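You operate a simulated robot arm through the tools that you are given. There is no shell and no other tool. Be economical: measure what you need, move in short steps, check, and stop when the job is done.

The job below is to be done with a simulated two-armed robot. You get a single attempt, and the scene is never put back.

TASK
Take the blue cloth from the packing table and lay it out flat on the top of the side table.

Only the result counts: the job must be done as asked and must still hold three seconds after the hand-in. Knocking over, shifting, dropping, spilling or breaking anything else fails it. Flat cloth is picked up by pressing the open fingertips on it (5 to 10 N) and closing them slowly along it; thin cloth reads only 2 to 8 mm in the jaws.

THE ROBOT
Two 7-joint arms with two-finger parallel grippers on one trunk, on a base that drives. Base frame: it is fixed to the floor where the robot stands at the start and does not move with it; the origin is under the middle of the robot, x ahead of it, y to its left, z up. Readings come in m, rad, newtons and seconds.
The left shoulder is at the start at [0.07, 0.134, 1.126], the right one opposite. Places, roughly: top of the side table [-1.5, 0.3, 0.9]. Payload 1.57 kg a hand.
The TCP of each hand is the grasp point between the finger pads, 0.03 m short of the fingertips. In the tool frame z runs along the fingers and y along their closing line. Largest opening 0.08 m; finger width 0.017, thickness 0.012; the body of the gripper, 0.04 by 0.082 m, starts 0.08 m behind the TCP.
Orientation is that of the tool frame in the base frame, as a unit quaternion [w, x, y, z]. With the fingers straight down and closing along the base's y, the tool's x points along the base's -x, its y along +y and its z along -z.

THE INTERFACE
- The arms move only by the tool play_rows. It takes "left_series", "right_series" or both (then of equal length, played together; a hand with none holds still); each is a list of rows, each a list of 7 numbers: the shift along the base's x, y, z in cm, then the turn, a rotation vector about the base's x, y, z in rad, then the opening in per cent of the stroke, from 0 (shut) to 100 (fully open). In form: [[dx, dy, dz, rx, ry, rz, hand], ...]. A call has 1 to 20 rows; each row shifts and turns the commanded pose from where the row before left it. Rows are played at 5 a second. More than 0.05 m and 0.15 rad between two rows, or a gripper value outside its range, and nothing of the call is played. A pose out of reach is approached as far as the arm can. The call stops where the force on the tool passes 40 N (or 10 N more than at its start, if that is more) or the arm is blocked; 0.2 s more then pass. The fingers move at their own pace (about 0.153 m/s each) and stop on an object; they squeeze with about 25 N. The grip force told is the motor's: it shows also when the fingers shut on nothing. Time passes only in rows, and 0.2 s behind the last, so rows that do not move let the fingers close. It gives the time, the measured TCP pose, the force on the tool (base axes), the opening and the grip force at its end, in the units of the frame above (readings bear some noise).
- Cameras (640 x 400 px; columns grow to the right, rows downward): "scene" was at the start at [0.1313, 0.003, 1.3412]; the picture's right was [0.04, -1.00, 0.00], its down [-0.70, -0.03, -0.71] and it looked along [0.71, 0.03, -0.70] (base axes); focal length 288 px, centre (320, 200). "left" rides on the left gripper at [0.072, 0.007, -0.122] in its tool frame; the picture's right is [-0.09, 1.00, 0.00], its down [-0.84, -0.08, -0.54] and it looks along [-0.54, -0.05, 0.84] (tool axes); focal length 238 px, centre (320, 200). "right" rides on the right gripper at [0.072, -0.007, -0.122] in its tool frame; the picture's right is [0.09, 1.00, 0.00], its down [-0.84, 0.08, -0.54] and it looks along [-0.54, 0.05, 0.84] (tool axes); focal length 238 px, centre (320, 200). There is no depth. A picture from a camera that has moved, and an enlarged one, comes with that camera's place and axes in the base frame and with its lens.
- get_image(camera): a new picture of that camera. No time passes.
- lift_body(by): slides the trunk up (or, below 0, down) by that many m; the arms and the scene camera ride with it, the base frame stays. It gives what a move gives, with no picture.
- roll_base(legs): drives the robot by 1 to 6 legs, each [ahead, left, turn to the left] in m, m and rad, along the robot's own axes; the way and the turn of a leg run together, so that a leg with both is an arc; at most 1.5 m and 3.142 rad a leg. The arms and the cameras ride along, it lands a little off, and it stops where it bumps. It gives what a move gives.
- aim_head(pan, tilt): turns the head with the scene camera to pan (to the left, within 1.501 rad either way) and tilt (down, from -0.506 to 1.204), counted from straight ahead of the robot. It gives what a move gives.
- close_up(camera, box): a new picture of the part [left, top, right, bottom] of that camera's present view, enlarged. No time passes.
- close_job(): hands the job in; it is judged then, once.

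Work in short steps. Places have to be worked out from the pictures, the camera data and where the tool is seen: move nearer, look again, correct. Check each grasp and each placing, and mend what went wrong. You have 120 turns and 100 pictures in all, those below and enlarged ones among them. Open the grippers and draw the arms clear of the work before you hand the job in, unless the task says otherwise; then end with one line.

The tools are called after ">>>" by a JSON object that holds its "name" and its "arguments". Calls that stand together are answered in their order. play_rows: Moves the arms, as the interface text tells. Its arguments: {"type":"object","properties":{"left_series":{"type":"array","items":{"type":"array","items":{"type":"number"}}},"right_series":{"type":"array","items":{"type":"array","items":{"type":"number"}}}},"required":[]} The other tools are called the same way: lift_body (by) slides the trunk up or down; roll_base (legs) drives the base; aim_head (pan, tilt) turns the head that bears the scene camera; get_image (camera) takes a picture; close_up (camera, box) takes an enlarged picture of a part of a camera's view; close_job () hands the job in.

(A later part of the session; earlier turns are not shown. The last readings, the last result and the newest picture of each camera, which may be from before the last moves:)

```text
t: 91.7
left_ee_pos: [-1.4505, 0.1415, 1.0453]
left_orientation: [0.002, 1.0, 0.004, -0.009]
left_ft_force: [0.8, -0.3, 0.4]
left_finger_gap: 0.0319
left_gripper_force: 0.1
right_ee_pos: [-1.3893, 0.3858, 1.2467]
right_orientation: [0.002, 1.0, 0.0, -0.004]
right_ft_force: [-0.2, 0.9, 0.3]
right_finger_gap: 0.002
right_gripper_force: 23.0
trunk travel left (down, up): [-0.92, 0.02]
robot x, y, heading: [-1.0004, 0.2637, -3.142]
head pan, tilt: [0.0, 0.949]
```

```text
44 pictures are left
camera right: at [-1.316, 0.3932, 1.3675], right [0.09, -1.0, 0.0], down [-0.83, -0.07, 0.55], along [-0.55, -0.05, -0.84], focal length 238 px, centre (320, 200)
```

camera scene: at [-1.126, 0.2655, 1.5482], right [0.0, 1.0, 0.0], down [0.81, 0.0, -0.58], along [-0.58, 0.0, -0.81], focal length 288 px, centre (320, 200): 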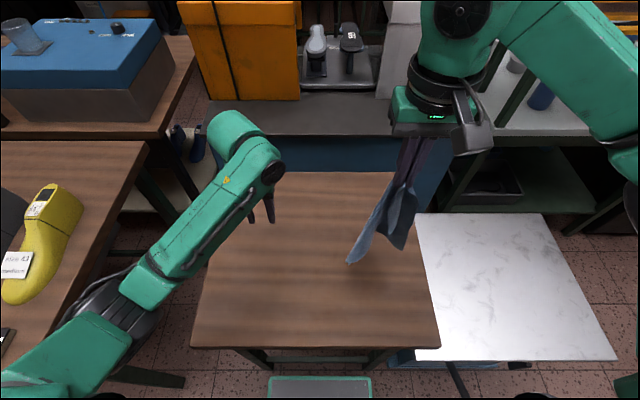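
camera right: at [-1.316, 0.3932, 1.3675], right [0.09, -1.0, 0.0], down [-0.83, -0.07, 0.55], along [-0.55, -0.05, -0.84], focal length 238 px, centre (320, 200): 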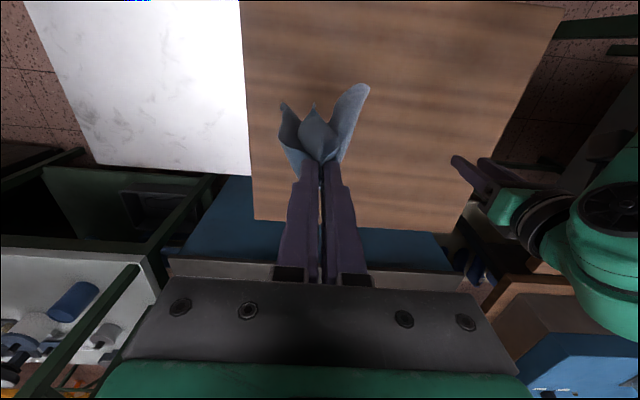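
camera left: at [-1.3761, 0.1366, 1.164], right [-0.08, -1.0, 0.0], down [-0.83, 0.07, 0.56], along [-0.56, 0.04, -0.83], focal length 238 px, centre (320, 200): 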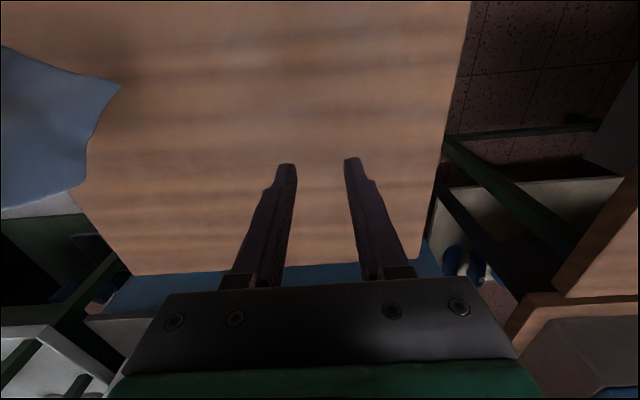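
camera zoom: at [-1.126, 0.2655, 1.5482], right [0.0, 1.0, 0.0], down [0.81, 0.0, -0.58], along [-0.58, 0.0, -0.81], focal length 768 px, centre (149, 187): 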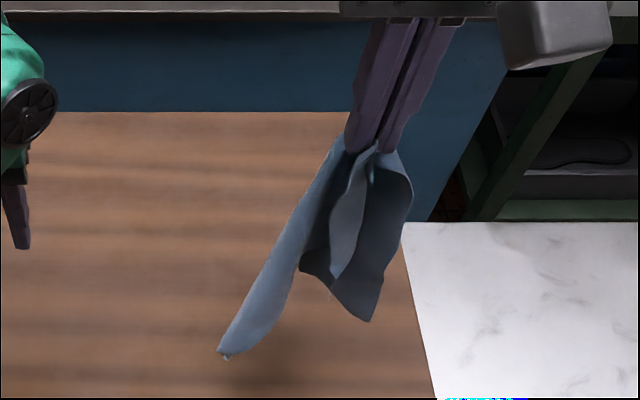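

I now read it as: the left tip (longest, ~0.3 m) is the diagonal corner and the right tip (~0.2 m) is an adjacent corner. I'll lay the cloth again but pull toward me and slightly left, so the right tip stays exposed on the right.

>>> {"name": "play_rows", "arguments": {"left_series": [[0, -2, 2, 0, 0, 0, 40], [0, -2, 2, 0, 0, 0, 40], [0, -2, 2, 0, 0, 0, 40], [0, -2, 2, 0, 0, 0, 40], [0, 0, 0, 0, 0, 0, 40], [0, 0, 0, 0, 0, 0, 40], [0, 0, 0, 0, 0, 0, 40]], "right_series": [[-1.5, 0, 0, 0, 0, 0, 0], [-1.5, 0, 0, 0, 0, 0, 0], [-1.5, 0, 0, 0, 0, 0, 0], [-1.5, 0, 0, 0, 0, 0, 0], [-1.5, 0, -1, 0, 0, 0, 0], [-1.5, 0, -1.5, 0, 0, 0, 0], [0, 0, -1.5, 0, 0, 0, 0]]}}

>>> {"name": "play_rows", "arguments": {"right_series": [[0, 0, -1.5, 0, 0, 0, 0], [0.6, -0.3, -1.5, 0, 0, 0, 0], [1.3, -0.6, -1.5, 0, 0, 0, 0], [1.3, -0.6, -1.5, 0, 0, 0, 0], [1.3, -0.6, -1.5, 0, 0, 0, 0], [1.3, -0.6, -1.5, 0, 0, 0, 0], [1.3, -0.6, -1.5, 0, 0, 0, 0], [1.3, -0.6, -1.5, 0, 0, 0, 0], [1.3, -0.6, -1.5, 0, 0, 0, 0], [1.3, -0.6, -1.5, 0, 0, 0, 0], [1.3, -0.6, -1.5, 0, 0, 0, 0], [1.3, -0.6, -1.5, 0, 0, 0, 0], [1.3, -0.6, -1.5, 0, 0, 0, 0], [1.3, -0.6, -1.5, 0, 0, 0, 0], [1.3, -0.6, -1.5, 0, 0, 0, 0], [1.3, -0.6, -1.5, 0, 0, 0, 0], [1.3, -0.4, -1.5, 0, 0, 0, 0], [1.3, -0.4, -1, 0, 0, 0, 0], [1, 0, 0, 0, 0, 0, 0], [0, 0, 0, 0, 0, 0, 0]]}}

>>> {"name": "get_image", "arguments": {"camera": "scene"}}

```text
t: 93.3
left_ee_pos: [-1.4498, 0.0631, 1.1221]
left_orientation: [0.002, 1.0, 0.005, -0.01]
left_ft_force: [0.6, 0.0, -0.8]
left_finger_gap: 0.0318
left_gripper_force: 0.0
right_ee_pos: [-1.483, 0.3861, 1.2051]
right_orientation: [0.003, 1.0, 0.0, -0.003]
right_ft_force: [0.5, 0.0, 0.5]
right_finger_gap: 0.0021
right_gripper_force: 23.8
trunk travel left (down, up): [-0.92, 0.02]
robot x, y, heading: [-1.0027, 0.2627, -3.145]
head pan, tilt: [0.0, 0.949]
```

```text
t: 97.5
left_ee_pos: [-1.4502, 0.0621, 1.1233]
left_orientation: [0.002, 1.0, 0.005, -0.01]
left_ft_force: [-0.5, 0.3, 0.0]
left_finger_gap: 0.0316
left_gripper_force: 0.0
right_ee_pos: [-1.2577, 0.2916, 0.9397]
right_orientation: [0.003, 1.0, 0.001, -0.004]
right_ft_force: [-0.2, 0.2, -0.4]
right_finger_gap: 0.002
right_gripper_force: 22.8
trunk travel left (down, up): [-0.92, 0.02]
robot x, y, heading: [-1.0026, 0.2645, -3.14]
head pan, tilt: [0.0, 0.949]
```

```text
43 pictures are left
camera scene: at [-1.1262, 0.2655, 1.5482], right [0.0, 1.0, 0.0], down [0.81, 0.0, -0.58], along [-0.58, 0.0, -0.81], focal length 288 px, centre (320, 200)
```

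scene: 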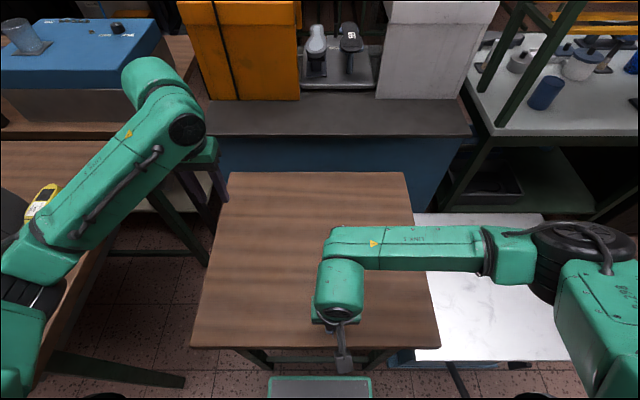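

>>> {"name": "get_image", "arguments": {"camera": "right"}}

>>> {"name": "get_image", "arguments": {"camera": "left"}}

```text
42 pictures are left
camera right: at [-1.1846, 0.2989, 1.0618], right [0.09, -1.0, 0.0], down [-0.83, -0.08, 0.55], along [-0.55, -0.05, -0.84], focal length 238 px, centre (320, 200)
```

right: 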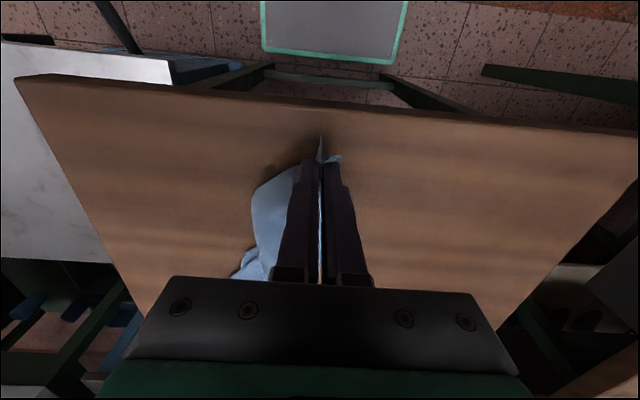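

```text
41 pictures are left
camera left: at [-1.3751, 0.0575, 1.2427], right [-0.08, -1.0, 0.0], down [-0.83, 0.07, 0.56], along [-0.56, 0.04, -0.83], focal length 238 px, centre (320, 200)
```

left: 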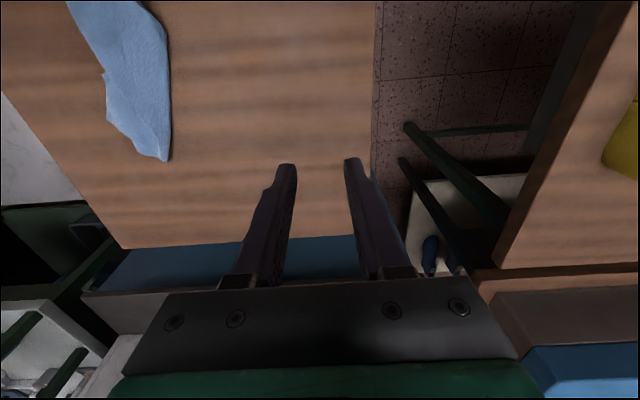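

The strip lies on the table ahead of the right hand. I'll lower the right hand to the table, release, and withdraw it to see the whole cloth.

>>> {"name": "play_rows", "arguments": {"right_series": [[0, 0, -1.5, 0, 0, 0, 0], [0, 0, -1.5, 0, 0, 0, 0], [0, 0, -1.2, 0, 0, 0, 0], [0, 0, 0, 0, 0, 0, 20], [0, 0, 0, 0, 0, 0, 40], [0, 0, 0, 0, 0, 0, 40], [0, 0, 1, 0, 0, 0, 40], [0, 0, 3, 0, 0, 0, 40], [0, 0, 4, 0, 0, 0, 40], [0, 2, 4, 0, 0, 0, 40], [0, 4, 2, 0, 0, 0, 40], [0, 4, 2, 0, 0, 0, 40], [0, 4, 2, 0, 0, 0, 40], [0, 4, 0, 0, 0, 0, 40]]}}

>>> {"name": "get_image", "arguments": {"camera": "scene"}}

>>> {"name": "close_up", "arguments": {"camera": "scene", "box": [250, 200, 410, 340]}}

```text
t: 100.5
left_ee_pos: [-1.4469, 0.0628, 1.1247]
left_orientation: [0.002, 1.0, 0.005, -0.01]
left_ft_force: [-0.7, -0.2, 1.1]
left_finger_gap: 0.0322
left_gripper_force: 0.1
right_ee_pos: [-1.2602, 0.4768, 1.0801]
right_orientation: [0.004, 1.0, 0.001, -0.004]
right_ft_force: [0.5, -0.1, -0.3]
right_finger_gap: 0.0321
right_gripper_force: 0.1
trunk travel left (down, up): [-0.92, 0.02]
robot x, y, heading: [-1.0005, 0.2696, -3.14]
head pan, tilt: [0.0, 0.949]
```

```text
40 pictures are left
camera scene: at [-1.1238, 0.2675, 1.5484], right [0.0, 1.0, 0.0], down [0.81, 0.0, -0.58], along [-0.58, 0.0, -0.81], focal length 288 px, centre (320, 200)
```

scene: 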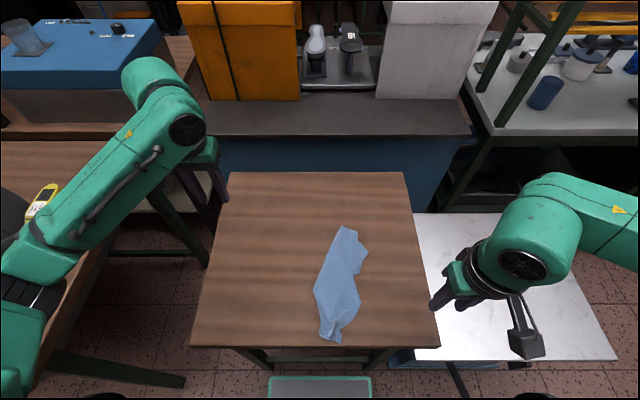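

```text
2.86 times, centred on (330, 270) of scene
camera zoom: at [-1.1238, 0.2675, 1.5484], right [0.0, 1.0, 0.0], down [0.81, 0.0, -0.58], along [-0.58, 0.0, -0.81], focal length 822 px, centre (291, 0)
```

zoom: 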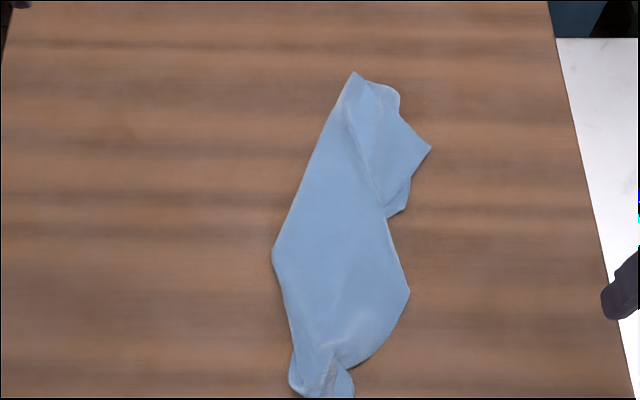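

Corner V is exposed at about (−1.449, 0.395). I'll bring the right hand over it and check with its camera before pinching.

>>> {"name": "play_rows", "arguments": {"right_series": [[-2.7, -1.4, -2.2, 0, 0, 0, 40], [-2.7, -1.4, -2.2, 0, 0, 0, 30], [-2.7, -1.4, -2.2, 0, 0, 0, 28], [-2.7, -1.5, -2.2, 0, 0, 0, 28], [-2.7, -1.5, -2.2, 0, 0, 0, 28], [-2.7, -1.5, -2.2, 0, 0, 0, 28], [-2.7, -1.5, -2.2, 0, 0, 0, 28], [0, 0, -1, 0, 0, 0, 28], [0, 0, 0, 0, 0, 0, 28]]}}

>>> {"name": "get_image", "arguments": {"camera": "right"}}

```text
t: 102.5
left_ee_pos: [-1.4491, 0.0623, 1.1223]
left_orientation: [0.002, 1.0, 0.004, -0.01]
left_ft_force: [0.1, 0.8, -0.8]
left_finger_gap: 0.0318
left_gripper_force: 0.0
right_ee_pos: [-1.45, 0.3715, 0.915]
right_orientation: [0.002, 1.0, 0.0, -0.003]
right_ft_force: [0.6, 0.4, 0.0]
right_finger_gap: 0.0224
right_gripper_force: 0.0
trunk travel left (down, up): [-0.92, 0.02]
robot x, y, heading: [-1.0034, 0.2634, -3.143]
head pan, tilt: [0.0, 0.949]
```

```text
38 pictures are left
camera right: at [-1.3756, 0.3782, 1.0364], right [0.09, -1.0, 0.0], down [-0.83, -0.08, 0.55], along [-0.55, -0.05, -0.84], focal length 238 px, centre (320, 200)
```

right: 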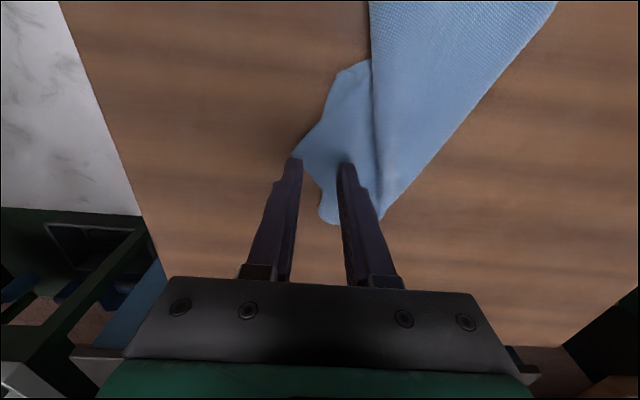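

V is at (−1.449, 0.3925). Shifting slightly inward and lowering to contact.

>>> {"name": "play_rows", "arguments": {"right_series": [[0.6, -0.5, -0.8, 0, 0, 0, 28], [0, 0, -0.8, 0, 0, 0, 28], [0, 0, -0.5, 0, 0, 0, 28], [0, 0, -0.15, 0, 0, 0, 28], [0, 0, 0, 0, 0, 0, 28]]}}

```text
t: 103.7
left_ee_pos: [-1.4487, 0.0623, 1.1236]
left_orientation: [0.002, 1.0, 0.005, -0.01]
left_ft_force: [1.0, 0.4, 0.3]
left_finger_gap: 0.0318
left_gripper_force: 0.1
right_ee_pos: [-1.4437, 0.3656, 0.8917]
right_orientation: [0.003, 1.0, 0.0, -0.004]
right_ft_force: [-0.3, -0.4, 1.8]
right_finger_gap: 0.0227
right_gripper_force: 0.0
trunk travel left (down, up): [-0.92, 0.02]
robot x, y, heading: [-0.9991, 0.2652, -3.14]
head pan, tilt: [0.0, 0.949]
```

>>> {"name": "play_rows", "arguments": {"right_series": [[0, 0, -0.08, 0, 0, 0, 28], [0, 0, 0, 0, 0, 0, 28]]}}

```text
t: 104.3
left_ee_pos: [-1.448, 0.0624, 1.1224]
left_orientation: [0.0, 1.0, 0.004, -0.01]
left_ft_force: [-0.6, -0.1, -0.9]
left_finger_gap: 0.0322
left_gripper_force: 0.0
right_ee_pos: [-1.4432, 0.3654, 0.8913]
right_orientation: [0.003, 1.0, 0.0, -0.004]
right_ft_force: [-0.9, 0.0, 3.1]
right_finger_gap: 0.0228
right_gripper_force: 0.2
trunk travel left (down, up): [-0.92, 0.02]
robot x, y, heading: [-1.0044, 0.2654, -3.135]
head pan, tilt: [0.0, 0.949]
```

Force is 3 N; adding a little more and closing slowly.

>>> {"name": "play_rows", "arguments": {"right_series": [[0, 0, -0.06, 0, 0, 0, 28], [0, 0, 0, 0, 0, 0, 26], [0, 0, 0, 0, 0, 0, 24], [0, 0, 0, 0, 0, 0, 21], [0, 0, 0, 0, 0, 0, 18], [0, 0, 0, 0, 0, 0, 15], [0, 0, 0, 0, 0, 0, 12], [0, 0, 0, 0, 0, 0, 9], [0, 0, 0, 0, 0, 0, 6], [0, 0, 0, 0, 0, 0, 3], [0, 0, 0, 0, 0, 0, 0], [0, 0, 0, 0, 0, 0, 0]]}}

>>> {"name": "get_image", "arguments": {"camera": "right"}}

```text
t: 106.9
left_ee_pos: [-1.4478, 0.0613, 1.1235]
left_orientation: [0.001, 1.0, 0.004, -0.011]
left_ft_force: [-0.7, 0.6, -1.0]
left_finger_gap: 0.0319
left_gripper_force: 0.0
right_ee_pos: [-1.4422, 0.3651, 0.892]
right_orientation: [0.002, 1.0, 0.0, -0.004]
right_ft_force: [0.0, -0.7, 13.7]
right_finger_gap: 0.0028
right_gripper_force: 24.2
trunk travel left (down, up): [-0.92, 0.02]
robot x, y, heading: [-0.9991, 0.2668, -3.139]
head pan, tilt: [0.0, 0.949]
```

```text
37 pictures are left
camera right: at [-1.3668, 0.3721, 1.0124], right [0.09, -1.0, 0.0], down [-0.83, -0.08, 0.55], along [-0.55, -0.05, -0.84], focal length 238 px, centre (320, 200)
```

right: 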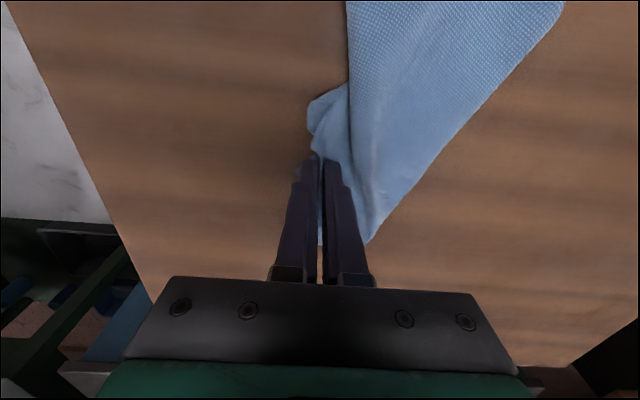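

Pinched V (2.8 mm). I'll lift it 2 cm and peel it outward to the far right to unfold it from the pile.

>>> {"name": "play_rows", "arguments": {"right_series": [[0, 0, 1, 0, 0, 0, 0], [0, 0, 1, 0, 0, 0, 0], [-0.3, 1, 0.3, 0, 0, 0, 0], [-0.3, 1, 0, 0, 0, 0, 0], [-0.3, 1, 0, 0, 0, 0, 0], [-0.3, 1, 0, 0, 0, 0, 0], [-0.3, 1, 0, 0, 0, 0, 0], [-0.3, 1, 0, 0, 0, 0, 0], [0, 0, 0, 0, 0, 0, 0]]}}

>>> {"name": "get_image", "arguments": {"camera": "scene"}}

>>> {"name": "get_image", "arguments": {"camera": "right"}}

```text
t: 108.9
left_ee_pos: [-1.449, 0.0621, 1.1229]
left_orientation: [0.0, 1.0, 0.003, -0.01]
left_ft_force: [0.0, -0.1, 0.3]
left_finger_gap: 0.0321
left_gripper_force: 0.0
right_ee_pos: [-1.4601, 0.4258, 0.9134]
right_orientation: [0.003, 1.0, -0.001, -0.003]
right_ft_force: [0.7, -0.1, 0.0]
right_finger_gap: 0.0028
right_gripper_force: 24.5
trunk travel left (down, up): [-0.92, 0.02]
robot x, y, heading: [-0.9996, 0.2652, -3.142]
head pan, tilt: [0.0, 0.949]
```

```text
36 pictures are left
camera scene: at [-1.1261, 0.2652, 1.5482], right [0.0, 1.0, 0.0], down [0.81, 0.0, -0.58], along [-0.58, 0.0, -0.81], focal length 288 px, centre (320, 200)
```

scene: 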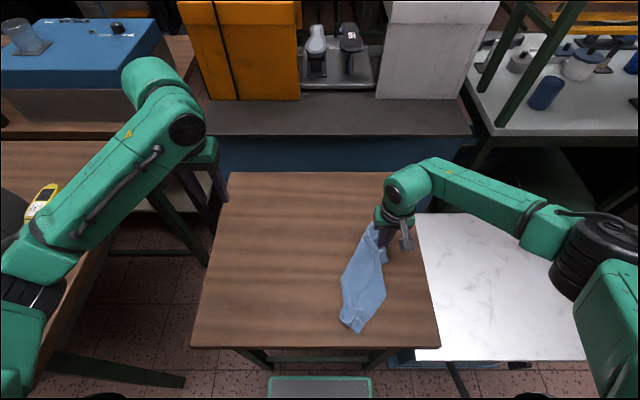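

```text
35 pictures are left
camera right: at [-1.3862, 0.4323, 1.0346], right [0.09, -1.0, 0.0], down [-0.83, -0.07, 0.55], along [-0.55, -0.05, -0.84], focal length 238 px, centre (320, 200)
```

right: 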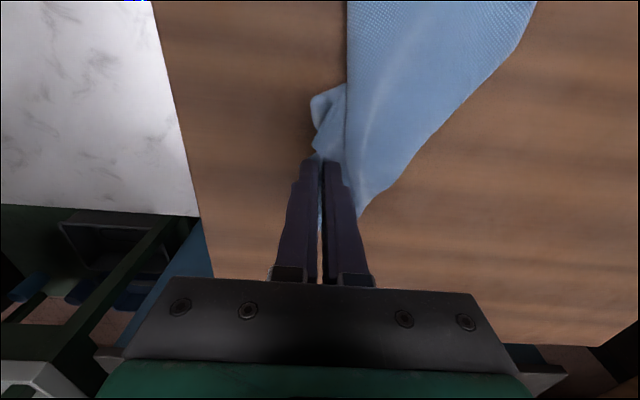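

The whole pile slides along, so I'll lift by V instead and look at how it hangs.

>>> {"name": "play_rows", "arguments": {"right_series": [[0.5, -0.5, 2.5, 0, 0, 0, 0], [0.5, -0.5, 2.5, 0, 0, 0, 0], [0.5, -0.5, 2.5, 0, 0, 0, 0], [0.5, -0.5, 2.5, 0, 0, 0, 0], [0.5, -0.5, 2.5, 0, 0, 0, 0], [0.5, -0.5, 2.5, 0, 0, 0, 0], [0.5, -0.5, 2.5, 0, 0, 0, 0], [0.5, -0.5, 2.5, 0, 0, 0, 0], [0, -0.5, 2.5, 0, 0, 0, 0], [0, -0.5, 2.5, 0, 0, 0, 0], [0, 0, 2.5, 0, 0, 0, 0], [0, 0, 2.5, 0, 0, 0, 0], [0, 0, 2.5, 0, 0, 0, 0], [0, 0, 0, 0, 0, 0, 0]]}}

>>> {"name": "get_image", "arguments": {"camera": "scene"}}

>>> {"name": "close_up", "arguments": {"camera": "scene", "box": [300, 120, 460, 280]}}

```text
t: 111.9
left_ee_pos: [-1.4494, 0.0623, 1.1225]
left_orientation: [0.002, 1.0, 0.004, -0.009]
left_ft_force: [-0.3, -0.4, -0.2]
left_finger_gap: 0.0319
left_gripper_force: 0.0
right_ee_pos: [-1.4197, 0.3775, 1.242]
right_orientation: [0.002, 1.0, 0.0, -0.004]
right_ft_force: [-0.4, -0.5, 0.3]
right_finger_gap: 0.0028
right_gripper_force: 24.1
trunk travel left (down, up): [-0.92, 0.02]
robot x, y, heading: [-1.0033, 0.2615, -3.142]
head pan, tilt: [0.0, 0.949]
```

```text
34 pictures are left
camera scene: at [-1.1261, 0.2655, 1.5482], right [0.0, 1.0, 0.0], down [0.81, 0.0, -0.58], along [-0.58, 0.0, -0.81], focal length 288 px, centre (320, 200)
```

scene: 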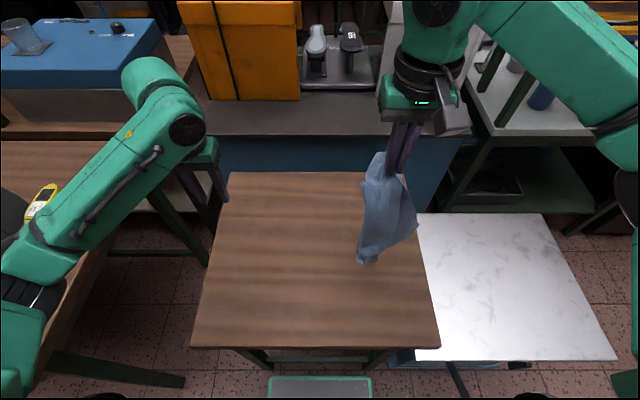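

```text
2.50 times, centred on (380, 200) of scene
camera zoom: at [-1.1261, 0.2655, 1.5482], right [0.0, 1.0, 0.0], down [0.81, 0.0, -0.58], along [-0.58, 0.0, -0.81], focal length 720 px, centre (170, 200)
```

zoom: 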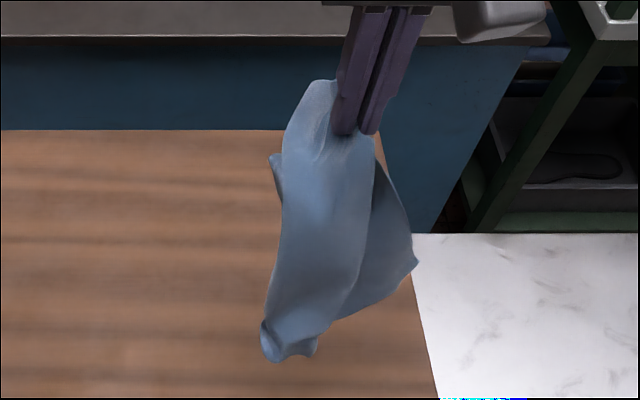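

Hanging from V, the lowest end is the old near-right bunch (0.34 m away), so V and that end are diagonal corners. I'll trail the bunch end on the table toward the left so the left hand can grab it, then stretch the diagonal.

>>> {"name": "play_rows", "arguments": {"right_series": [[0, -2, 0, 0, 0, 0, 0], [0, -2.5, 0, 0, 0, 0, 0], [0, -2.5, 0, 0, 0, 0, 0], [0, -2, -1, 0, 0, 0, 0], [0, 0, -2, 0, 0, 0, 0], [0, 1, -2, 0, 0, 0, 0], [0, 2, -1.5, 0, 0, 0, 0], [0, 2, -1.5, 0, 0, 0, 0], [0, 2, -1.5, 0, 0, 0, 0], [0, 2, -1.5, 0, 0, 0, 0], [0, 2, -1.5, 0, 0, 0, 0], [0, 2, -1.5, 0, 0, 0, 0], [0, 2, -1.5, 0, 0, 0, 0], [0, 2, -1.5, 0, 0, 0, 0], [0, 0, 0, 0, 0, 0, 0]]}}

>>> {"name": "close_up", "arguments": {"camera": "scene", "box": [240, 130, 460, 290]}}

>>> {"name": "get_image", "arguments": {"camera": "left"}}

```text
t: 115.1
left_ee_pos: [-1.4503, 0.0618, 1.1225]
left_orientation: [0.001, 1.0, 0.004, -0.01]
left_ft_force: [-0.1, 0.9, 0.5]
left_finger_gap: 0.0322
left_gripper_force: 0.1
right_ee_pos: [-1.4184, 0.4556, 1.0707]
right_orientation: [0.002, 1.0, 0.0, -0.004]
right_ft_force: [0.6, 0.4, 0.3]
right_finger_gap: 0.0029
right_gripper_force: 23.4
trunk travel left (down, up): [-0.92, 0.02]
robot x, y, heading: [-1.0047, 0.2668, -3.136]
head pan, tilt: [0.0, 0.949]
```

```text
2.50 times, centred on (350, 210) of scene
camera zoom: at [-1.1262, 0.2651, 1.5482], right [0.0, 1.0, 0.0], down [0.81, 0.0, -0.58], along [-0.58, 0.0, -0.81], focal length 720 px, centre (245, 175)
```

zoom: 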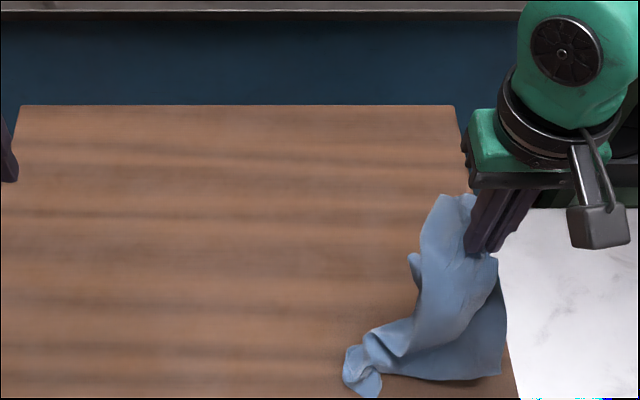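

```text
31 pictures are left
camera left: at [-1.3751, 0.0571, 1.2427], right [-0.08, -1.0, 0.0], down [-0.83, 0.07, 0.56], along [-0.56, 0.04, -0.83], focal length 238 px, centre (320, 200)
```

left: 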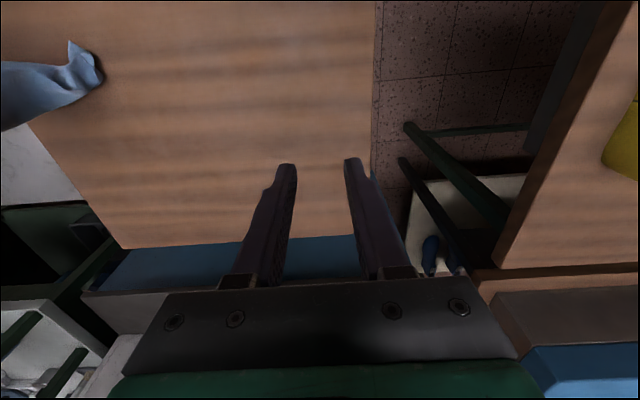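

The bunch end lies at about (−1.382, 0.380), too close beneath the right hand. I'll move the right hand down and away to the far right so that the left has room.

>>> {"name": "play_rows", "arguments": {"right_series": [[-1.5, 0.3, -1.5, 0, 0, 0, 0], [-1.5, 0.3, -1.5, 0, 0, 0, 0], [-1.5, 0.3, -1.5, 0, 0, 0, 0], [-1.5, 0.3, -1.5, 0, 0, 0, 0], [-1.5, 0.3, -1.5, 0, 0, 0, 0], [-1.5, 0.3, -1.5, 0, 0, 0, 0], [-1.5, 0.3, 0, 0, 0, 0, 0], [-1.5, 0.3, 0, 0, 0, 0, 0]], "left_series": [[1, 3, 0, 0, 0, 0, 45], [1, 3, 0, 0, 0, 0, 45], [1, 3, 0, 0, 0, 0, 45], [1, 3, -2, 0, 0, 0, 45], [1, 3, -2, 0, 0, 0, 45], [1, 3, -2, 0, 0, 0, 45], [0.5, 2.5, -2, 0, 0, 0, 45], [0, 0, -2, 0, 0, 0, 45]]}}

>>> {"name": "get_image", "arguments": {"camera": "left"}}

>>> {"name": "get_image", "arguments": {"camera": "scene"}}

```text
t: 116.9
left_ee_pos: [-1.3882, 0.2642, 1.0262]
left_orientation: [0.002, 1.0, 0.004, -0.01]
left_ft_force: [0.2, -0.2, -0.7]
left_finger_gap: 0.0361
left_gripper_force: 0.0
right_ee_pos: [-1.5413, 0.4779, 0.9794]
right_orientation: [0.002, 1.0, 0.001, -0.004]
right_ft_force: [-0.7, -0.2, -0.9]
right_finger_gap: 0.0027
right_gripper_force: 23.7
trunk travel left (down, up): [-0.92, 0.02]
robot x, y, heading: [-1.0035, 0.2672, -3.139]
head pan, tilt: [0.0, 0.949]
```

```text
30 pictures are left
camera left: at [-1.3136, 0.2597, 1.1459], right [-0.08, -1.0, 0.0], down [-0.83, 0.07, 0.56], along [-0.56, 0.04, -0.83], focal length 238 px, centre (320, 200)
```

left: 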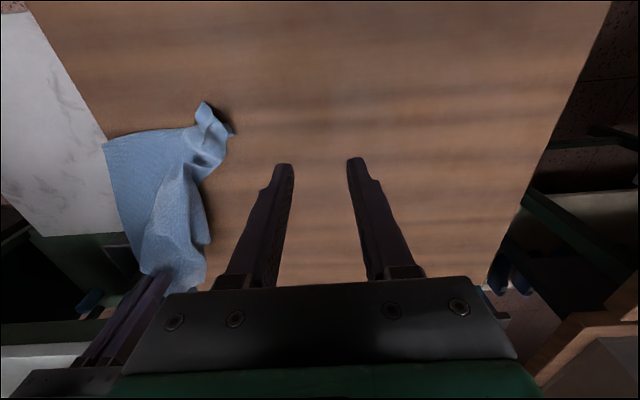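

```text
29 pictures are left
camera scene: at [-1.1269, 0.2645, 1.5481], right [0.0, 1.0, 0.0], down [0.81, 0.0, -0.58], along [-0.58, 0.0, -0.81], focal length 288 px, centre (320, 200)
```

scene: 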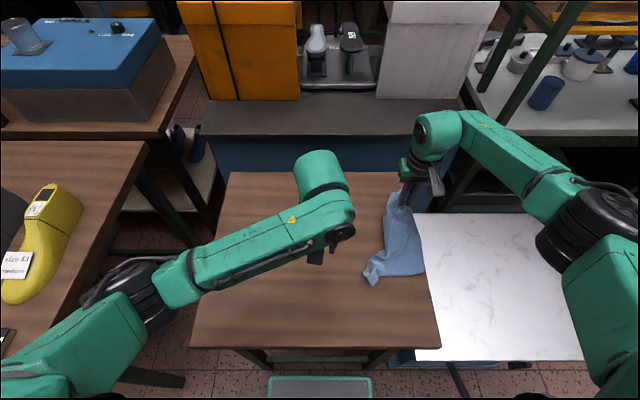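

A clean single corner (Y) lies flat at about (−1.40, 0.53), adjacent to V that the right hand holds. I'll slide everything 13 cm left with the right hand, then pinch Y with the left.

>>> {"name": "play_rows", "arguments": {"right_series": [[0, -2, 0, 0, 0, 0, 0], [0, -2.2, 0, 0, 0, 0, 0], [0, -2.2, 0, 0, 0, 0, 0], [0, -2.2, 0, 0, 0, 0, 0], [0, -2.2, 0, 0, 0, 0, 0], [0, -2.2, 0, 0, 0, 0, 0], [0, 0, 0, 0, 0, 0, 0]], "left_series": [[1, 1, 0, 0, 0, 0, 45], [1, 1, 0, 0, 0, 0, 45], [1, 1, 0, 0, 0, 0, 45], [0, 1, 0, 0, 0, 0, 45], [0, 1, 0, 0, 0, 0, 45], [0, 1, 0, 0, 0, 0, 45], [0, 0, 0, 0, 0, 0, 45]]}}

>>> {"name": "get_image", "arguments": {"camera": "left"}}

```text
t: 118.5
left_ee_pos: [-1.3563, 0.3252, 1.0242]
left_orientation: [0.002, 1.0, 0.004, -0.009]
left_ft_force: [-0.4, 0.5, -0.9]
left_finger_gap: 0.0359
left_gripper_force: 0.1
right_ee_pos: [-1.541, 0.3476, 0.9808]
right_orientation: [0.003, 1.0, 0.0, -0.004]
right_ft_force: [0.0, -1.3, 0.3]
right_finger_gap: 0.0027
right_gripper_force: 24.5
trunk travel left (down, up): [-0.92, 0.02]
robot x, y, heading: [-1.0012, 0.268, -3.151]
head pan, tilt: [0.0, 0.949]
```

```text
28 pictures are left
camera left: at [-1.2821, 0.3203, 1.1438], right [-0.08, -1.0, 0.0], down [-0.83, 0.07, 0.56], along [-0.56, 0.04, -0.83], focal length 238 px, centre (320, 200)
```

left: 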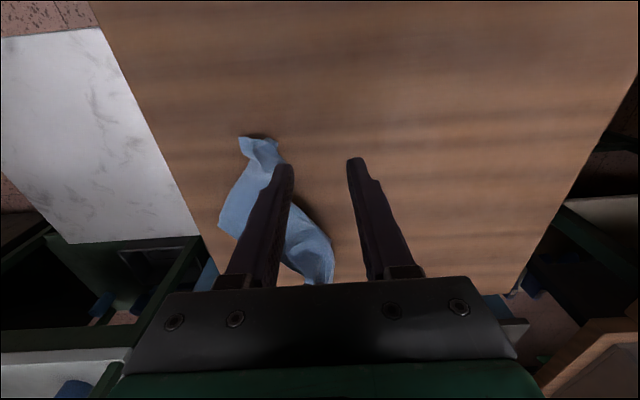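

>>> {"name": "get_image", "arguments": {"camera": "right"}}

>>> {"name": "close_up", "arguments": {"camera": "scene", "box": [260, 150, 460, 310]}}

```text
27 pictures are left
camera right: at [-1.4662, 0.3552, 1.1018], right [0.09, -1.0, 0.0], down [-0.83, -0.07, 0.55], along [-0.55, -0.05, -0.84], focal length 238 px, centre (320, 200)
```

right: 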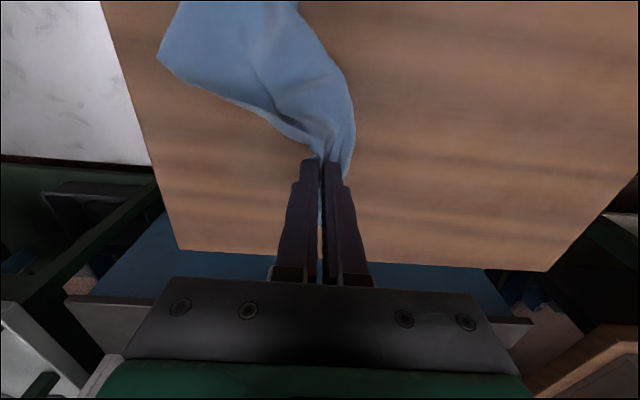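

```text
2.50 times, centred on (360, 230) of scene
camera zoom: at [-1.1261, 0.2659, 1.5482], right [0.0, 1.0, 0.0], down [0.81, 0.0, -0.58], along [-0.58, 0.0, -0.81], focal length 720 px, centre (220, 125)
```

zoom: 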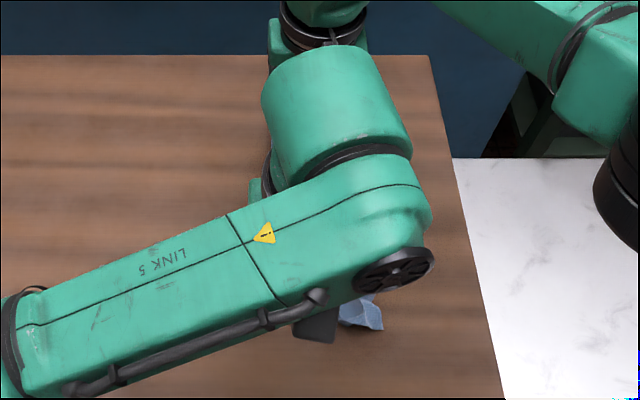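

Left can't reach Y without crossing the right arm, so I'll swap roles: the right hand sets V down at the table middle and releases it, then left takes V and right takes Y.

>>> {"name": "play_rows", "arguments": {"left_series": [[0, -3, 1, 0, 0, 0, 45], [0, -4, 1, 0, 0, 0, 45], [0, -4, 1, 0, 0, 0, 45], [0, -4, 1, 0, 0, 0, 45], [0, -4, 1, 0, 0, 0, 45], [0, -3, 0, 0, 0, 0, 45], [0, 0, 0, 0, 0, 0, 45], [0, 0, 0, 0, 0, 0, 45], [0, 0, 0, 0, 0, 0, 45], [0, 0, 0, 0, 0, 0, 45], [0, 0, 0, 0, 0, 0, 45], [0, 0, 0, 0, 0, 0, 45], [0, 0, 0, 0, 0, 0, 45], [0, 0, 0, 0, 0, 0, 45], [0, 0, 0, 0, 0, 0, 45], [0, 0, 0, 0, 0, 0, 45], [0, 0, 0, 0, 0, 0, 45], [0, 0, 0, 0, 0, 0, 45], [0, 0, 0, 0, 0, 0, 45], [0, 0, 0, 0, 0, 0, 45]], "right_series": [[0, 0, 0, 0, 0, 0, 0], [0, 0, 0, 0, 0, 0, 0], [0, 0, 0, 0, 0, 0, 0], [1, -2, -1, 0, 0, 0, 0], [1, -2, -1, 0, 0, 0, 0], [1, -2, -1, 0, 0, 0, 0], [1, -2, -1, 0, 0, 0, 0], [1, -2, -1, 0, 0, 0, 0], [1, -2, -1, 0, 0, 0, 0], [0, 0, -1.5, 0, 0, 0, 0], [0, 0, -0.7, 0, 0, 0, 0], [0, 0, 0, 0, 0, 0, 15], [0, 0, 0, 0, 0, 0, 30], [0, 0, 1, 0, 0, 0, 30], [0, 0, 3, 0, 0, 0, 30], [0, 0, 4, 0, 0, 0, 30], [0, 3, 3, 0, 0, 0, 30], [0, 4, 1, 0, 0, 0, 30], [0, 4, 0, 0, 0, 0, 30], [0, 4, 0, 0, 0, 0, 30]]}}

>>> {"name": "play_rows", "arguments": {"right_series": [[0, 4, 0, 0, 0, 0, 30], [0, 4, 0, 0, 0, 0, 30], [0, 3, 0, 0, 0, 0, 30], [0, 0, 0, 0, 0, 0, 30]]}}

>>> {"name": "get_image", "arguments": {"camera": "scene"}}

>>> {"name": "close_up", "arguments": {"camera": "scene", "box": [250, 180, 426, 290]}}

```text
t: 122.7
left_ee_pos: [-1.3565, 0.1066, 1.0727]
left_orientation: [0.002, 1.0, 0.005, -0.01]
left_ft_force: [0.7, -0.5, 0.1]
left_finger_gap: 0.036
left_gripper_force: 0.1
right_ee_pos: [-1.477, 0.3789, 1.0182]
right_orientation: [0.004, 1.0, 0.002, -0.005]
right_ft_force: [0.0, 0.2, 0.6]
right_finger_gap: 0.0242
right_gripper_force: 0.0
trunk travel left (down, up): [-0.92, 0.02]
robot x, y, heading: [-1.0001, 0.2623, -3.141]
head pan, tilt: [0.0, 0.949]
```

```text
t: 123.7
left_ee_pos: [-1.3585, 0.1037, 1.0717]
left_orientation: [0.001, 1.0, 0.004, -0.009]
left_ft_force: [1.1, 0.9, -0.1]
left_finger_gap: 0.0361
left_gripper_force: 0.0
right_ee_pos: [-1.4788, 0.4898, 1.0153]
right_orientation: [0.003, 1.0, 0.001, -0.003]
right_ft_force: [0.2, 0.4, 0.1]
right_finger_gap: 0.0242
right_gripper_force: 0.0
trunk travel left (down, up): [-0.92, 0.02]
robot x, y, heading: [-0.9996, 0.264, -3.138]
head pan, tilt: [0.0, 0.949]
```

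```text
25 pictures are left
camera scene: at [-1.1264, 0.2646, 1.5482], right [0.0, 1.0, 0.0], down [0.81, 0.0, -0.58], along [-0.58, 0.0, -0.81], focal length 288 px, centre (320, 200)
```

scene: 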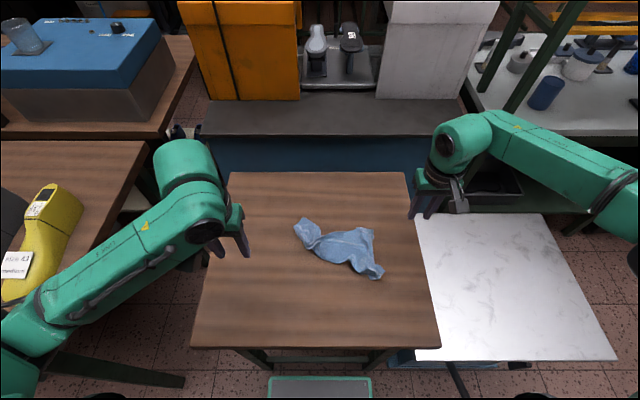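

```text
3.64 times, centred on (338, 235) of scene
camera zoom: at [-1.1264, 0.2646, 1.5482], right [0.0, 1.0, 0.0], down [0.81, 0.0, -0.58], along [-0.58, 0.0, -0.81], focal length 1046 px, centre (254, 73)
```

zoom: 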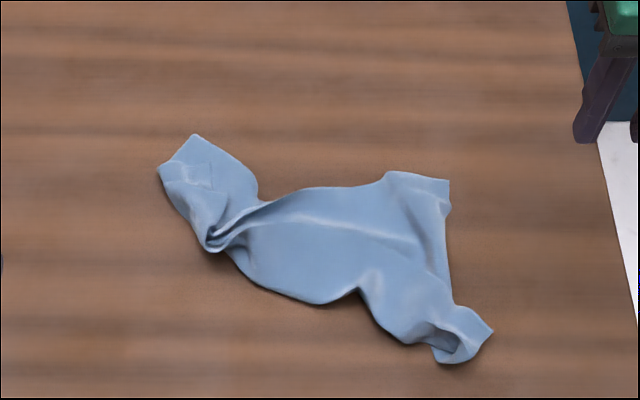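

Now there are two usable corners: Y at (−1.516, 0.411) and U at (−1.558, 0.219). I'll raise the hands, lower the trunk for more reach, then position left over U and right over Y.

>>> {"name": "play_rows", "arguments": {"left_series": [[0, 0, 3, 0, 0, 0, 30], [0, 0, 3, 0, 0, 0, 28], [0, 0, 3, 0, 0, 0, 28], [0, 0, 3, 0, 0, 0, 28]], "right_series": [[0, 0, 3, 0, 0, 0, 30], [0, 0, 3, 0, 0, 0, 28], [0, 0, 3, 0, 0, 0, 28], [0, 0, 3, 0, 0, 0, 28]]}}

>>> {"name": "lift_body", "arguments": {"by": -0.12}}

>>> {"name": "play_rows", "arguments": {"left_series": [[-2.5, 1.6, -1, 0, 0, 0, 28], [-2.5, 1.6, -2, 0, 0, 0, 28], [-2.5, 1.6, -2, 0, 0, 0, 28], [-2.5, 1.6, -2, 0, 0, 0, 28], [-2.5, 1.6, -2, 0, 0, 0, 28], [-2.5, 1.6, -2, 0, 0, 0, 28], [-2.5, 1.6, -1.5, 0, 0, 0, 28], [0, 0, -1.5, 0, 0, 0, 28], [0, 0, 0, 0, 0, 0, 28]], "right_series": [[-0.4, -1.4, 0, 0, 0, 0, 28], [-0.4, -1.4, -1, 0, 0, 0, 28], [-0.4, -1.5, -1, 0, 0, 0, 28], [-0.4, -1.5, -1, 0, 0, 0, 28], [-0.4, -1.5, -1, 0, 0, 0, 28], [-0.4, -1.5, -1, 0, 0, 0, 28], [-0.3, -1.3, -1, 0, 0, 0, 28], [0, 0, -1, 0, 0, 0, 28], [0, 0, 0, 0, 0, 0, 28]]}}

>>> {"name": "get_image", "arguments": {"camera": "left"}}

>>> {"name": "get_image", "arguments": {"camera": "right"}}

```text
t: 124.7
left_ee_pos: [-1.357, 0.1035, 1.193]
left_orientation: [0.002, 1.0, 0.005, -0.01]
left_ft_force: [0.6, 0.0, -0.8]
left_finger_gap: 0.0224
left_gripper_force: 0.0
right_ee_pos: [-1.4793, 0.49, 1.1354]
right_orientation: [0.003, 1.0, 0.0, -0.004]
right_ft_force: [0.2, -0.9, 0.4]
right_finger_gap: 0.0225
right_gripper_force: 0.0
trunk travel left (down, up): [-0.92, 0.02]
robot x, y, heading: [-1.0013, 0.2637, -3.141]
head pan, tilt: [0.0, 0.949]
```

```text
t: 126.2
left_ee_pos: [-1.3566, 0.1032, 1.0719]
left_orientation: [0.002, 1.0, 0.004, -0.01]
left_ft_force: [-0.8, 0.3, 0.6]
left_finger_gap: 0.0226
left_gripper_force: 0.1
right_ee_pos: [-1.4791, 0.4904, 1.0149]
right_orientation: [0.003, 1.0, 0.0, -0.003]
right_ft_force: [-0.4, 0.6, 0.9]
right_finger_gap: 0.0224
right_gripper_force: 0.1
trunk travel left (down, up): [-0.8, 0.14]
robot x, y, heading: [-1.0008, 0.2658, -3.139]
head pan, tilt: [0.0, 0.949]
```

```text
t: 128.2
left_ee_pos: [-1.5285, 0.2148, 0.9321]
left_orientation: [0.002, 1.0, 0.004, -0.009]
left_ft_force: [-0.6, 0.4, 0.5]
left_finger_gap: 0.0225
left_gripper_force: 0.0
right_ee_pos: [-1.505, 0.388, 0.9444]
right_orientation: [0.003, 1.0, 0.001, -0.003]
right_ft_force: [-0.1, -0.3, -1.0]
right_finger_gap: 0.0224
right_gripper_force: 0.0
trunk travel left (down, up): [-0.8, 0.14]
robot x, y, heading: [-1.0025, 0.2662, -3.137]
head pan, tilt: [0.0, 0.949]
```

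```text
23 pictures are left
camera left: at [-1.4553, 0.2097, 1.0516], right [-0.08, -1.0, 0.0], down [-0.83, 0.07, 0.56], along [-0.56, 0.04, -0.83], focal length 238 px, centre (320, 200)
```

left: 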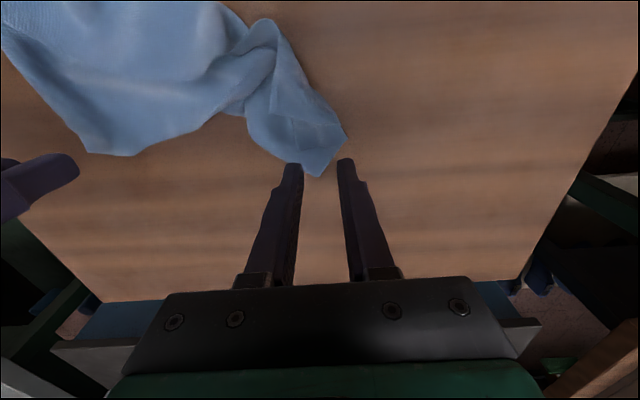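

```text
22 pictures are left
camera right: at [-1.4314, 0.3957, 1.0653], right [0.09, -1.0, 0.0], down [-0.83, -0.08, 0.55], along [-0.55, -0.05, -0.84], focal length 238 px, centre (320, 200)
```

right: 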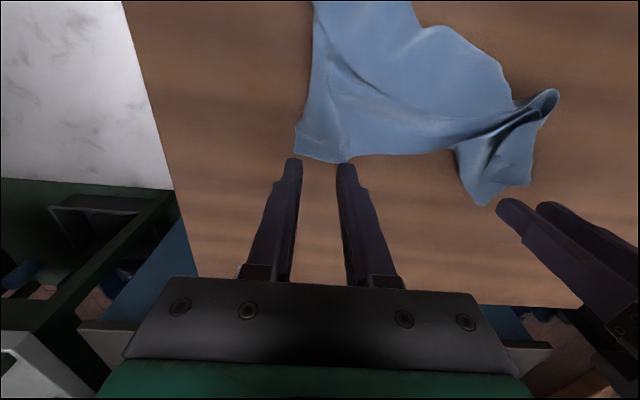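

Both are close. Fine-shifting left onto U's middle and lowering both to just above contact.

>>> {"name": "play_rows", "arguments": {"left_series": [[-0.2, 0.5, -1.2, 0, 0, 0, 28], [-0.2, 0.4, -1.2, 0, 0, 0, 28], [0, 0, -1, 0, 0, 0, 28], [0, 0, -0.4, 0, 0, 0, 28], [0, 0, 0, 0, 0, 0, 28]], "right_series": [[0.3, 0.1, -1.5, 0, 0, 0, 28], [0, 0, -1.5, 0, 0, 0, 28], [0, 0, -1.5, 0, 0, 0, 28], [0, 0, -0.6, 0, 0, 0, 28], [0, 0, 0, 0, 0, 0, 28]]}}

```text
t: 129.4
left_ee_pos: [-1.5359, 0.2239, 0.8938]
left_orientation: [0.002, 1.0, 0.005, -0.009]
left_ft_force: [-0.1, 0.0, -0.8]
left_finger_gap: 0.0225
left_gripper_force: 0.0
right_ee_pos: [-1.5026, 0.3892, 0.895]
right_orientation: [0.003, 1.0, 0.0, -0.003]
right_ft_force: [0.2, -0.3, 0.4]
right_finger_gap: 0.0225
right_gripper_force: 0.0
trunk travel left (down, up): [-0.8, 0.14]
robot x, y, heading: [-1.0029, 0.2603, -3.138]
head pan, tilt: [0.0, 0.949]
```

>>> {"name": "play_rows", "arguments": {"left_series": [[0, 0, -0.1, 0, 0, 0, 28], [0, 0, -0.07, 0, 0, 0, 28], [0, 0, -0.05, 0, 0, 0, 28]], "right_series": [[0, 0, -0.2, 0, 0, 0, 28], [0, 0, -0.1, 0, 0, 0, 28], [0, 0, -0.05, 0, 0, 0, 28]]}}

```text
t: 130.2
left_ee_pos: [-1.5356, 0.224, 0.8931]
left_orientation: [0.002, 1.0, 0.004, -0.01]
left_ft_force: [0.6, 0.5, 1.0]
left_finger_gap: 0.0223
left_gripper_force: 0.1
right_ee_pos: [-1.5011, 0.3898, 0.8905]
right_orientation: [0.002, 1.0, 0.0, -0.005]
right_ft_force: [-1.1, 0.6, 7.3]
right_finger_gap: 0.0228
right_gripper_force: 0.4
trunk travel left (down, up): [-0.8, 0.14]
robot x, y, heading: [-1.0029, 0.2639, -3.143]
head pan, tilt: [0.0, 0.949]
```

Right is at 7 N: close it slowly now. Left continues down a hair in the same call.

>>> {"name": "play_rows", "arguments": {"left_series": [[0, 0, -0.06, 0, 0, 0, 28], [0, 0, -0.04, 0, 0, 0, 28], [0, 0, 0, 0, 0, 0, 28], [0, 0, 0, 0, 0, 0, 28], [0, 0, 0, 0, 0, 0, 28], [0, 0, 0, 0, 0, 0, 28], [0, 0, 0, 0, 0, 0, 28], [0, 0, 0, 0, 0, 0, 28], [0, 0, 0, 0, 0, 0, 28], [0, 0, 0, 0, 0, 0, 28], [0, 0, 0, 0, 0, 0, 28], [0, 0, 0, 0, 0, 0, 28]], "right_series": [[0, 0, -0.03, 0, 0, 0, 26], [0, 0, 0, 0, 0, 0, 24], [0, 0, 0, 0, 0, 0, 22], [0, 0, 0, 0, 0, 0, 19], [0, 0, 0, 0, 0, 0, 16], [0, 0, 0, 0, 0, 0, 13], [0, 0, 0, 0, 0, 0, 10], [0, 0, 0, 0, 0, 0, 7], [0, 0, 0, 0, 0, 0, 4], [0, 0, 0, 0, 0, 0, 0], [0, 0, 0, 0, 0, 0, 0], [0, 0, 0, 0, 0, 0, 0]]}}

```text
t: 132.8
left_ee_pos: [-1.5339, 0.2243, 0.8935]
left_orientation: [0.001, 1.0, 0.005, -0.011]
left_ft_force: [-0.2, -0.1, 0.5]
left_finger_gap: 0.0226
left_gripper_force: 0.1
right_ee_pos: [-1.5016, 0.389, 0.8912]
right_orientation: [0.003, 1.0, 0.0, -0.005]
right_ft_force: [-2.7, 2.5, 18.3]
right_finger_gap: 0.0021
right_gripper_force: 22.7
trunk travel left (down, up): [-0.8, 0.14]
robot x, y, heading: [-1.0045, 0.2652, -3.143]
head pan, tilt: [0.0, 0.949]
```

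Right has Y (2.1 mm, single fold). Left needs more: pressing down further.

>>> {"name": "play_rows", "arguments": {"left_series": [[0, 0, -0.1, 0, 0, 0, 28], [0, 0, -0.08, 0, 0, 0, 28], [0, 0, 0, 0, 0, 0, 28]], "right_series": [[0, 0, 0.1, 0, 0, 0, 0], [0, 0, 0, 0, 0, 0, 0], [0, 0, 0, 0, 0, 0, 0]]}}

```text
t: 133.6
left_ee_pos: [-1.5339, 0.2232, 0.8915]
left_orientation: [0.001, 1.0, 0.005, -0.013]
left_ft_force: [-0.3, 0.0, 12.7]
left_finger_gap: 0.0222
left_gripper_force: 0.1
right_ee_pos: [-1.5004, 0.3894, 0.892]
right_orientation: [0.002, 1.0, 0.0, -0.004]
right_ft_force: [-0.2, -1.5, 3.7]
right_finger_gap: 0.0018
right_gripper_force: 23.5
trunk travel left (down, up): [-0.8, 0.14]
robot x, y, heading: [-1.0007, 0.2664, -3.141]
head pan, tilt: [0.0, 0.949]
```

Left contact 12.7 N: closing slowly.

>>> {"name": "play_rows", "arguments": {"left_series": [[0, 0, 0, 0, 0, 0, 26], [0, 0, 0, 0, 0, 0, 24], [0, 0, 0, 0, 0, 0, 22], [0, 0, 0, 0, 0, 0, 19], [0, 0, 0, 0, 0, 0, 16], [0, 0, 0, 0, 0, 0, 13], [0, 0, 0, 0, 0, 0, 10], [0, 0, 0, 0, 0, 0, 7], [0, 0, 0, 0, 0, 0, 4], [0, 0, 0, 0, 0, 0, 0], [0, 0, 0, 0, 0, 0, 0], [0, 0, 0, 0, 0, 0, 0]]}}

>>> {"name": "get_image", "arguments": {"camera": "left"}}

```text
t: 136.2
left_ee_pos: [-1.5335, 0.2239, 0.8918]
left_orientation: [0.002, 1.0, 0.004, -0.012]
left_ft_force: [-1.4, -0.5, 22.6]
left_finger_gap: 0.001
left_gripper_force: 23.1
right_ee_pos: [-1.5014, 0.3888, 0.8923]
right_orientation: [0.003, 1.0, 0.0, -0.005]
right_ft_force: [-0.7, -0.3, -0.1]
right_finger_gap: 0.0019
right_gripper_force: 23.3
trunk travel left (down, up): [-0.8, 0.14]
robot x, y, heading: [-1.0023, 0.2662, -3.143]
head pan, tilt: [0.0, 0.949]
```

```text
21 pictures are left
camera left: at [-1.4586, 0.2191, 1.0115], right [-0.08, -1.0, 0.0], down [-0.82, 0.07, 0.56], along [-0.56, 0.04, -0.83], focal length 238 px, centre (320, 200)
```

left: 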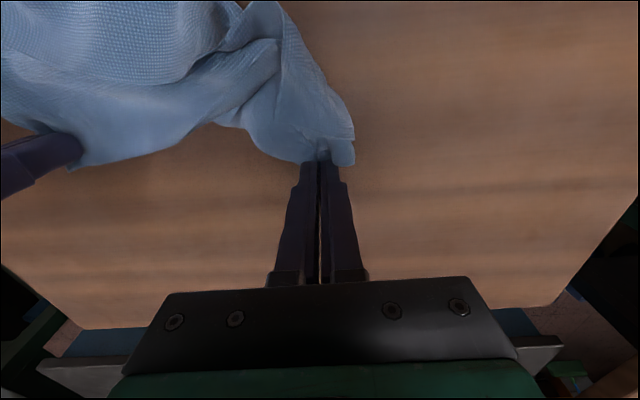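

Left reads 1.0 mm, a thin pinch. I'll lift both slowly 8 cm and check the hold.

>>> {"name": "play_rows", "arguments": {"left_series": [[0, 0, 1, 0, 0, 0, 0], [0, 0, 1.5, 0, 0, 0, 0], [0.3, 0, 2, 0, 0, 0, 0], [0.5, 0, 2.5, 0, 0, 0, 0], [0.5, 0, 2.5, 0, 0, 0, 0], [0.5, 0, 2.5, 0, 0, 0, 0], [0, 0, 0, 0, 0, 0, 0]], "right_series": [[0, 0, 1, 0, 0, 0, 0], [0, 0, 1.5, 0, 0, 0, 0], [0, 0, 2, 0, 0, 0, 0], [0, 0, 2.5, 0, 0, 0, 0], [0, 0, 2.5, 0, 0, 0, 0], [0, 0, 2.5, 0, 0, 0, 0], [0, 0, 0, 0, 0, 0, 0]]}}

>>> {"name": "get_image", "arguments": {"camera": "scene"}}

```text
t: 137.8
left_ee_pos: [-1.5184, 0.2247, 1.0099]
left_orientation: [0.002, 1.0, 0.004, -0.009]
left_ft_force: [0.6, -0.6, -0.7]
left_finger_gap: 0.0009
left_gripper_force: 23.1
right_ee_pos: [-1.5038, 0.3908, 1.0109]
right_orientation: [0.002, 1.0, 0.0, -0.004]
right_ft_force: [0.0, 0.4, 0.0]
right_finger_gap: 0.0017
right_gripper_force: 23.4
trunk travel left (down, up): [-0.8, 0.14]
robot x, y, heading: [-1.0007, 0.2672, -3.141]
head pan, tilt: [0.0, 0.949]
```

```text
20 pictures are left
camera scene: at [-1.1265, 0.2663, 1.4281], right [0.0, 1.0, 0.0], down [0.81, 0.0, -0.58], along [-0.58, 0.0, -0.81], focal length 288 px, centre (320, 200)
```

scene: 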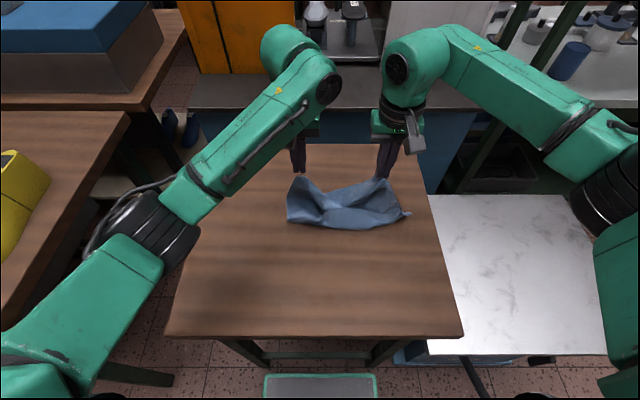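

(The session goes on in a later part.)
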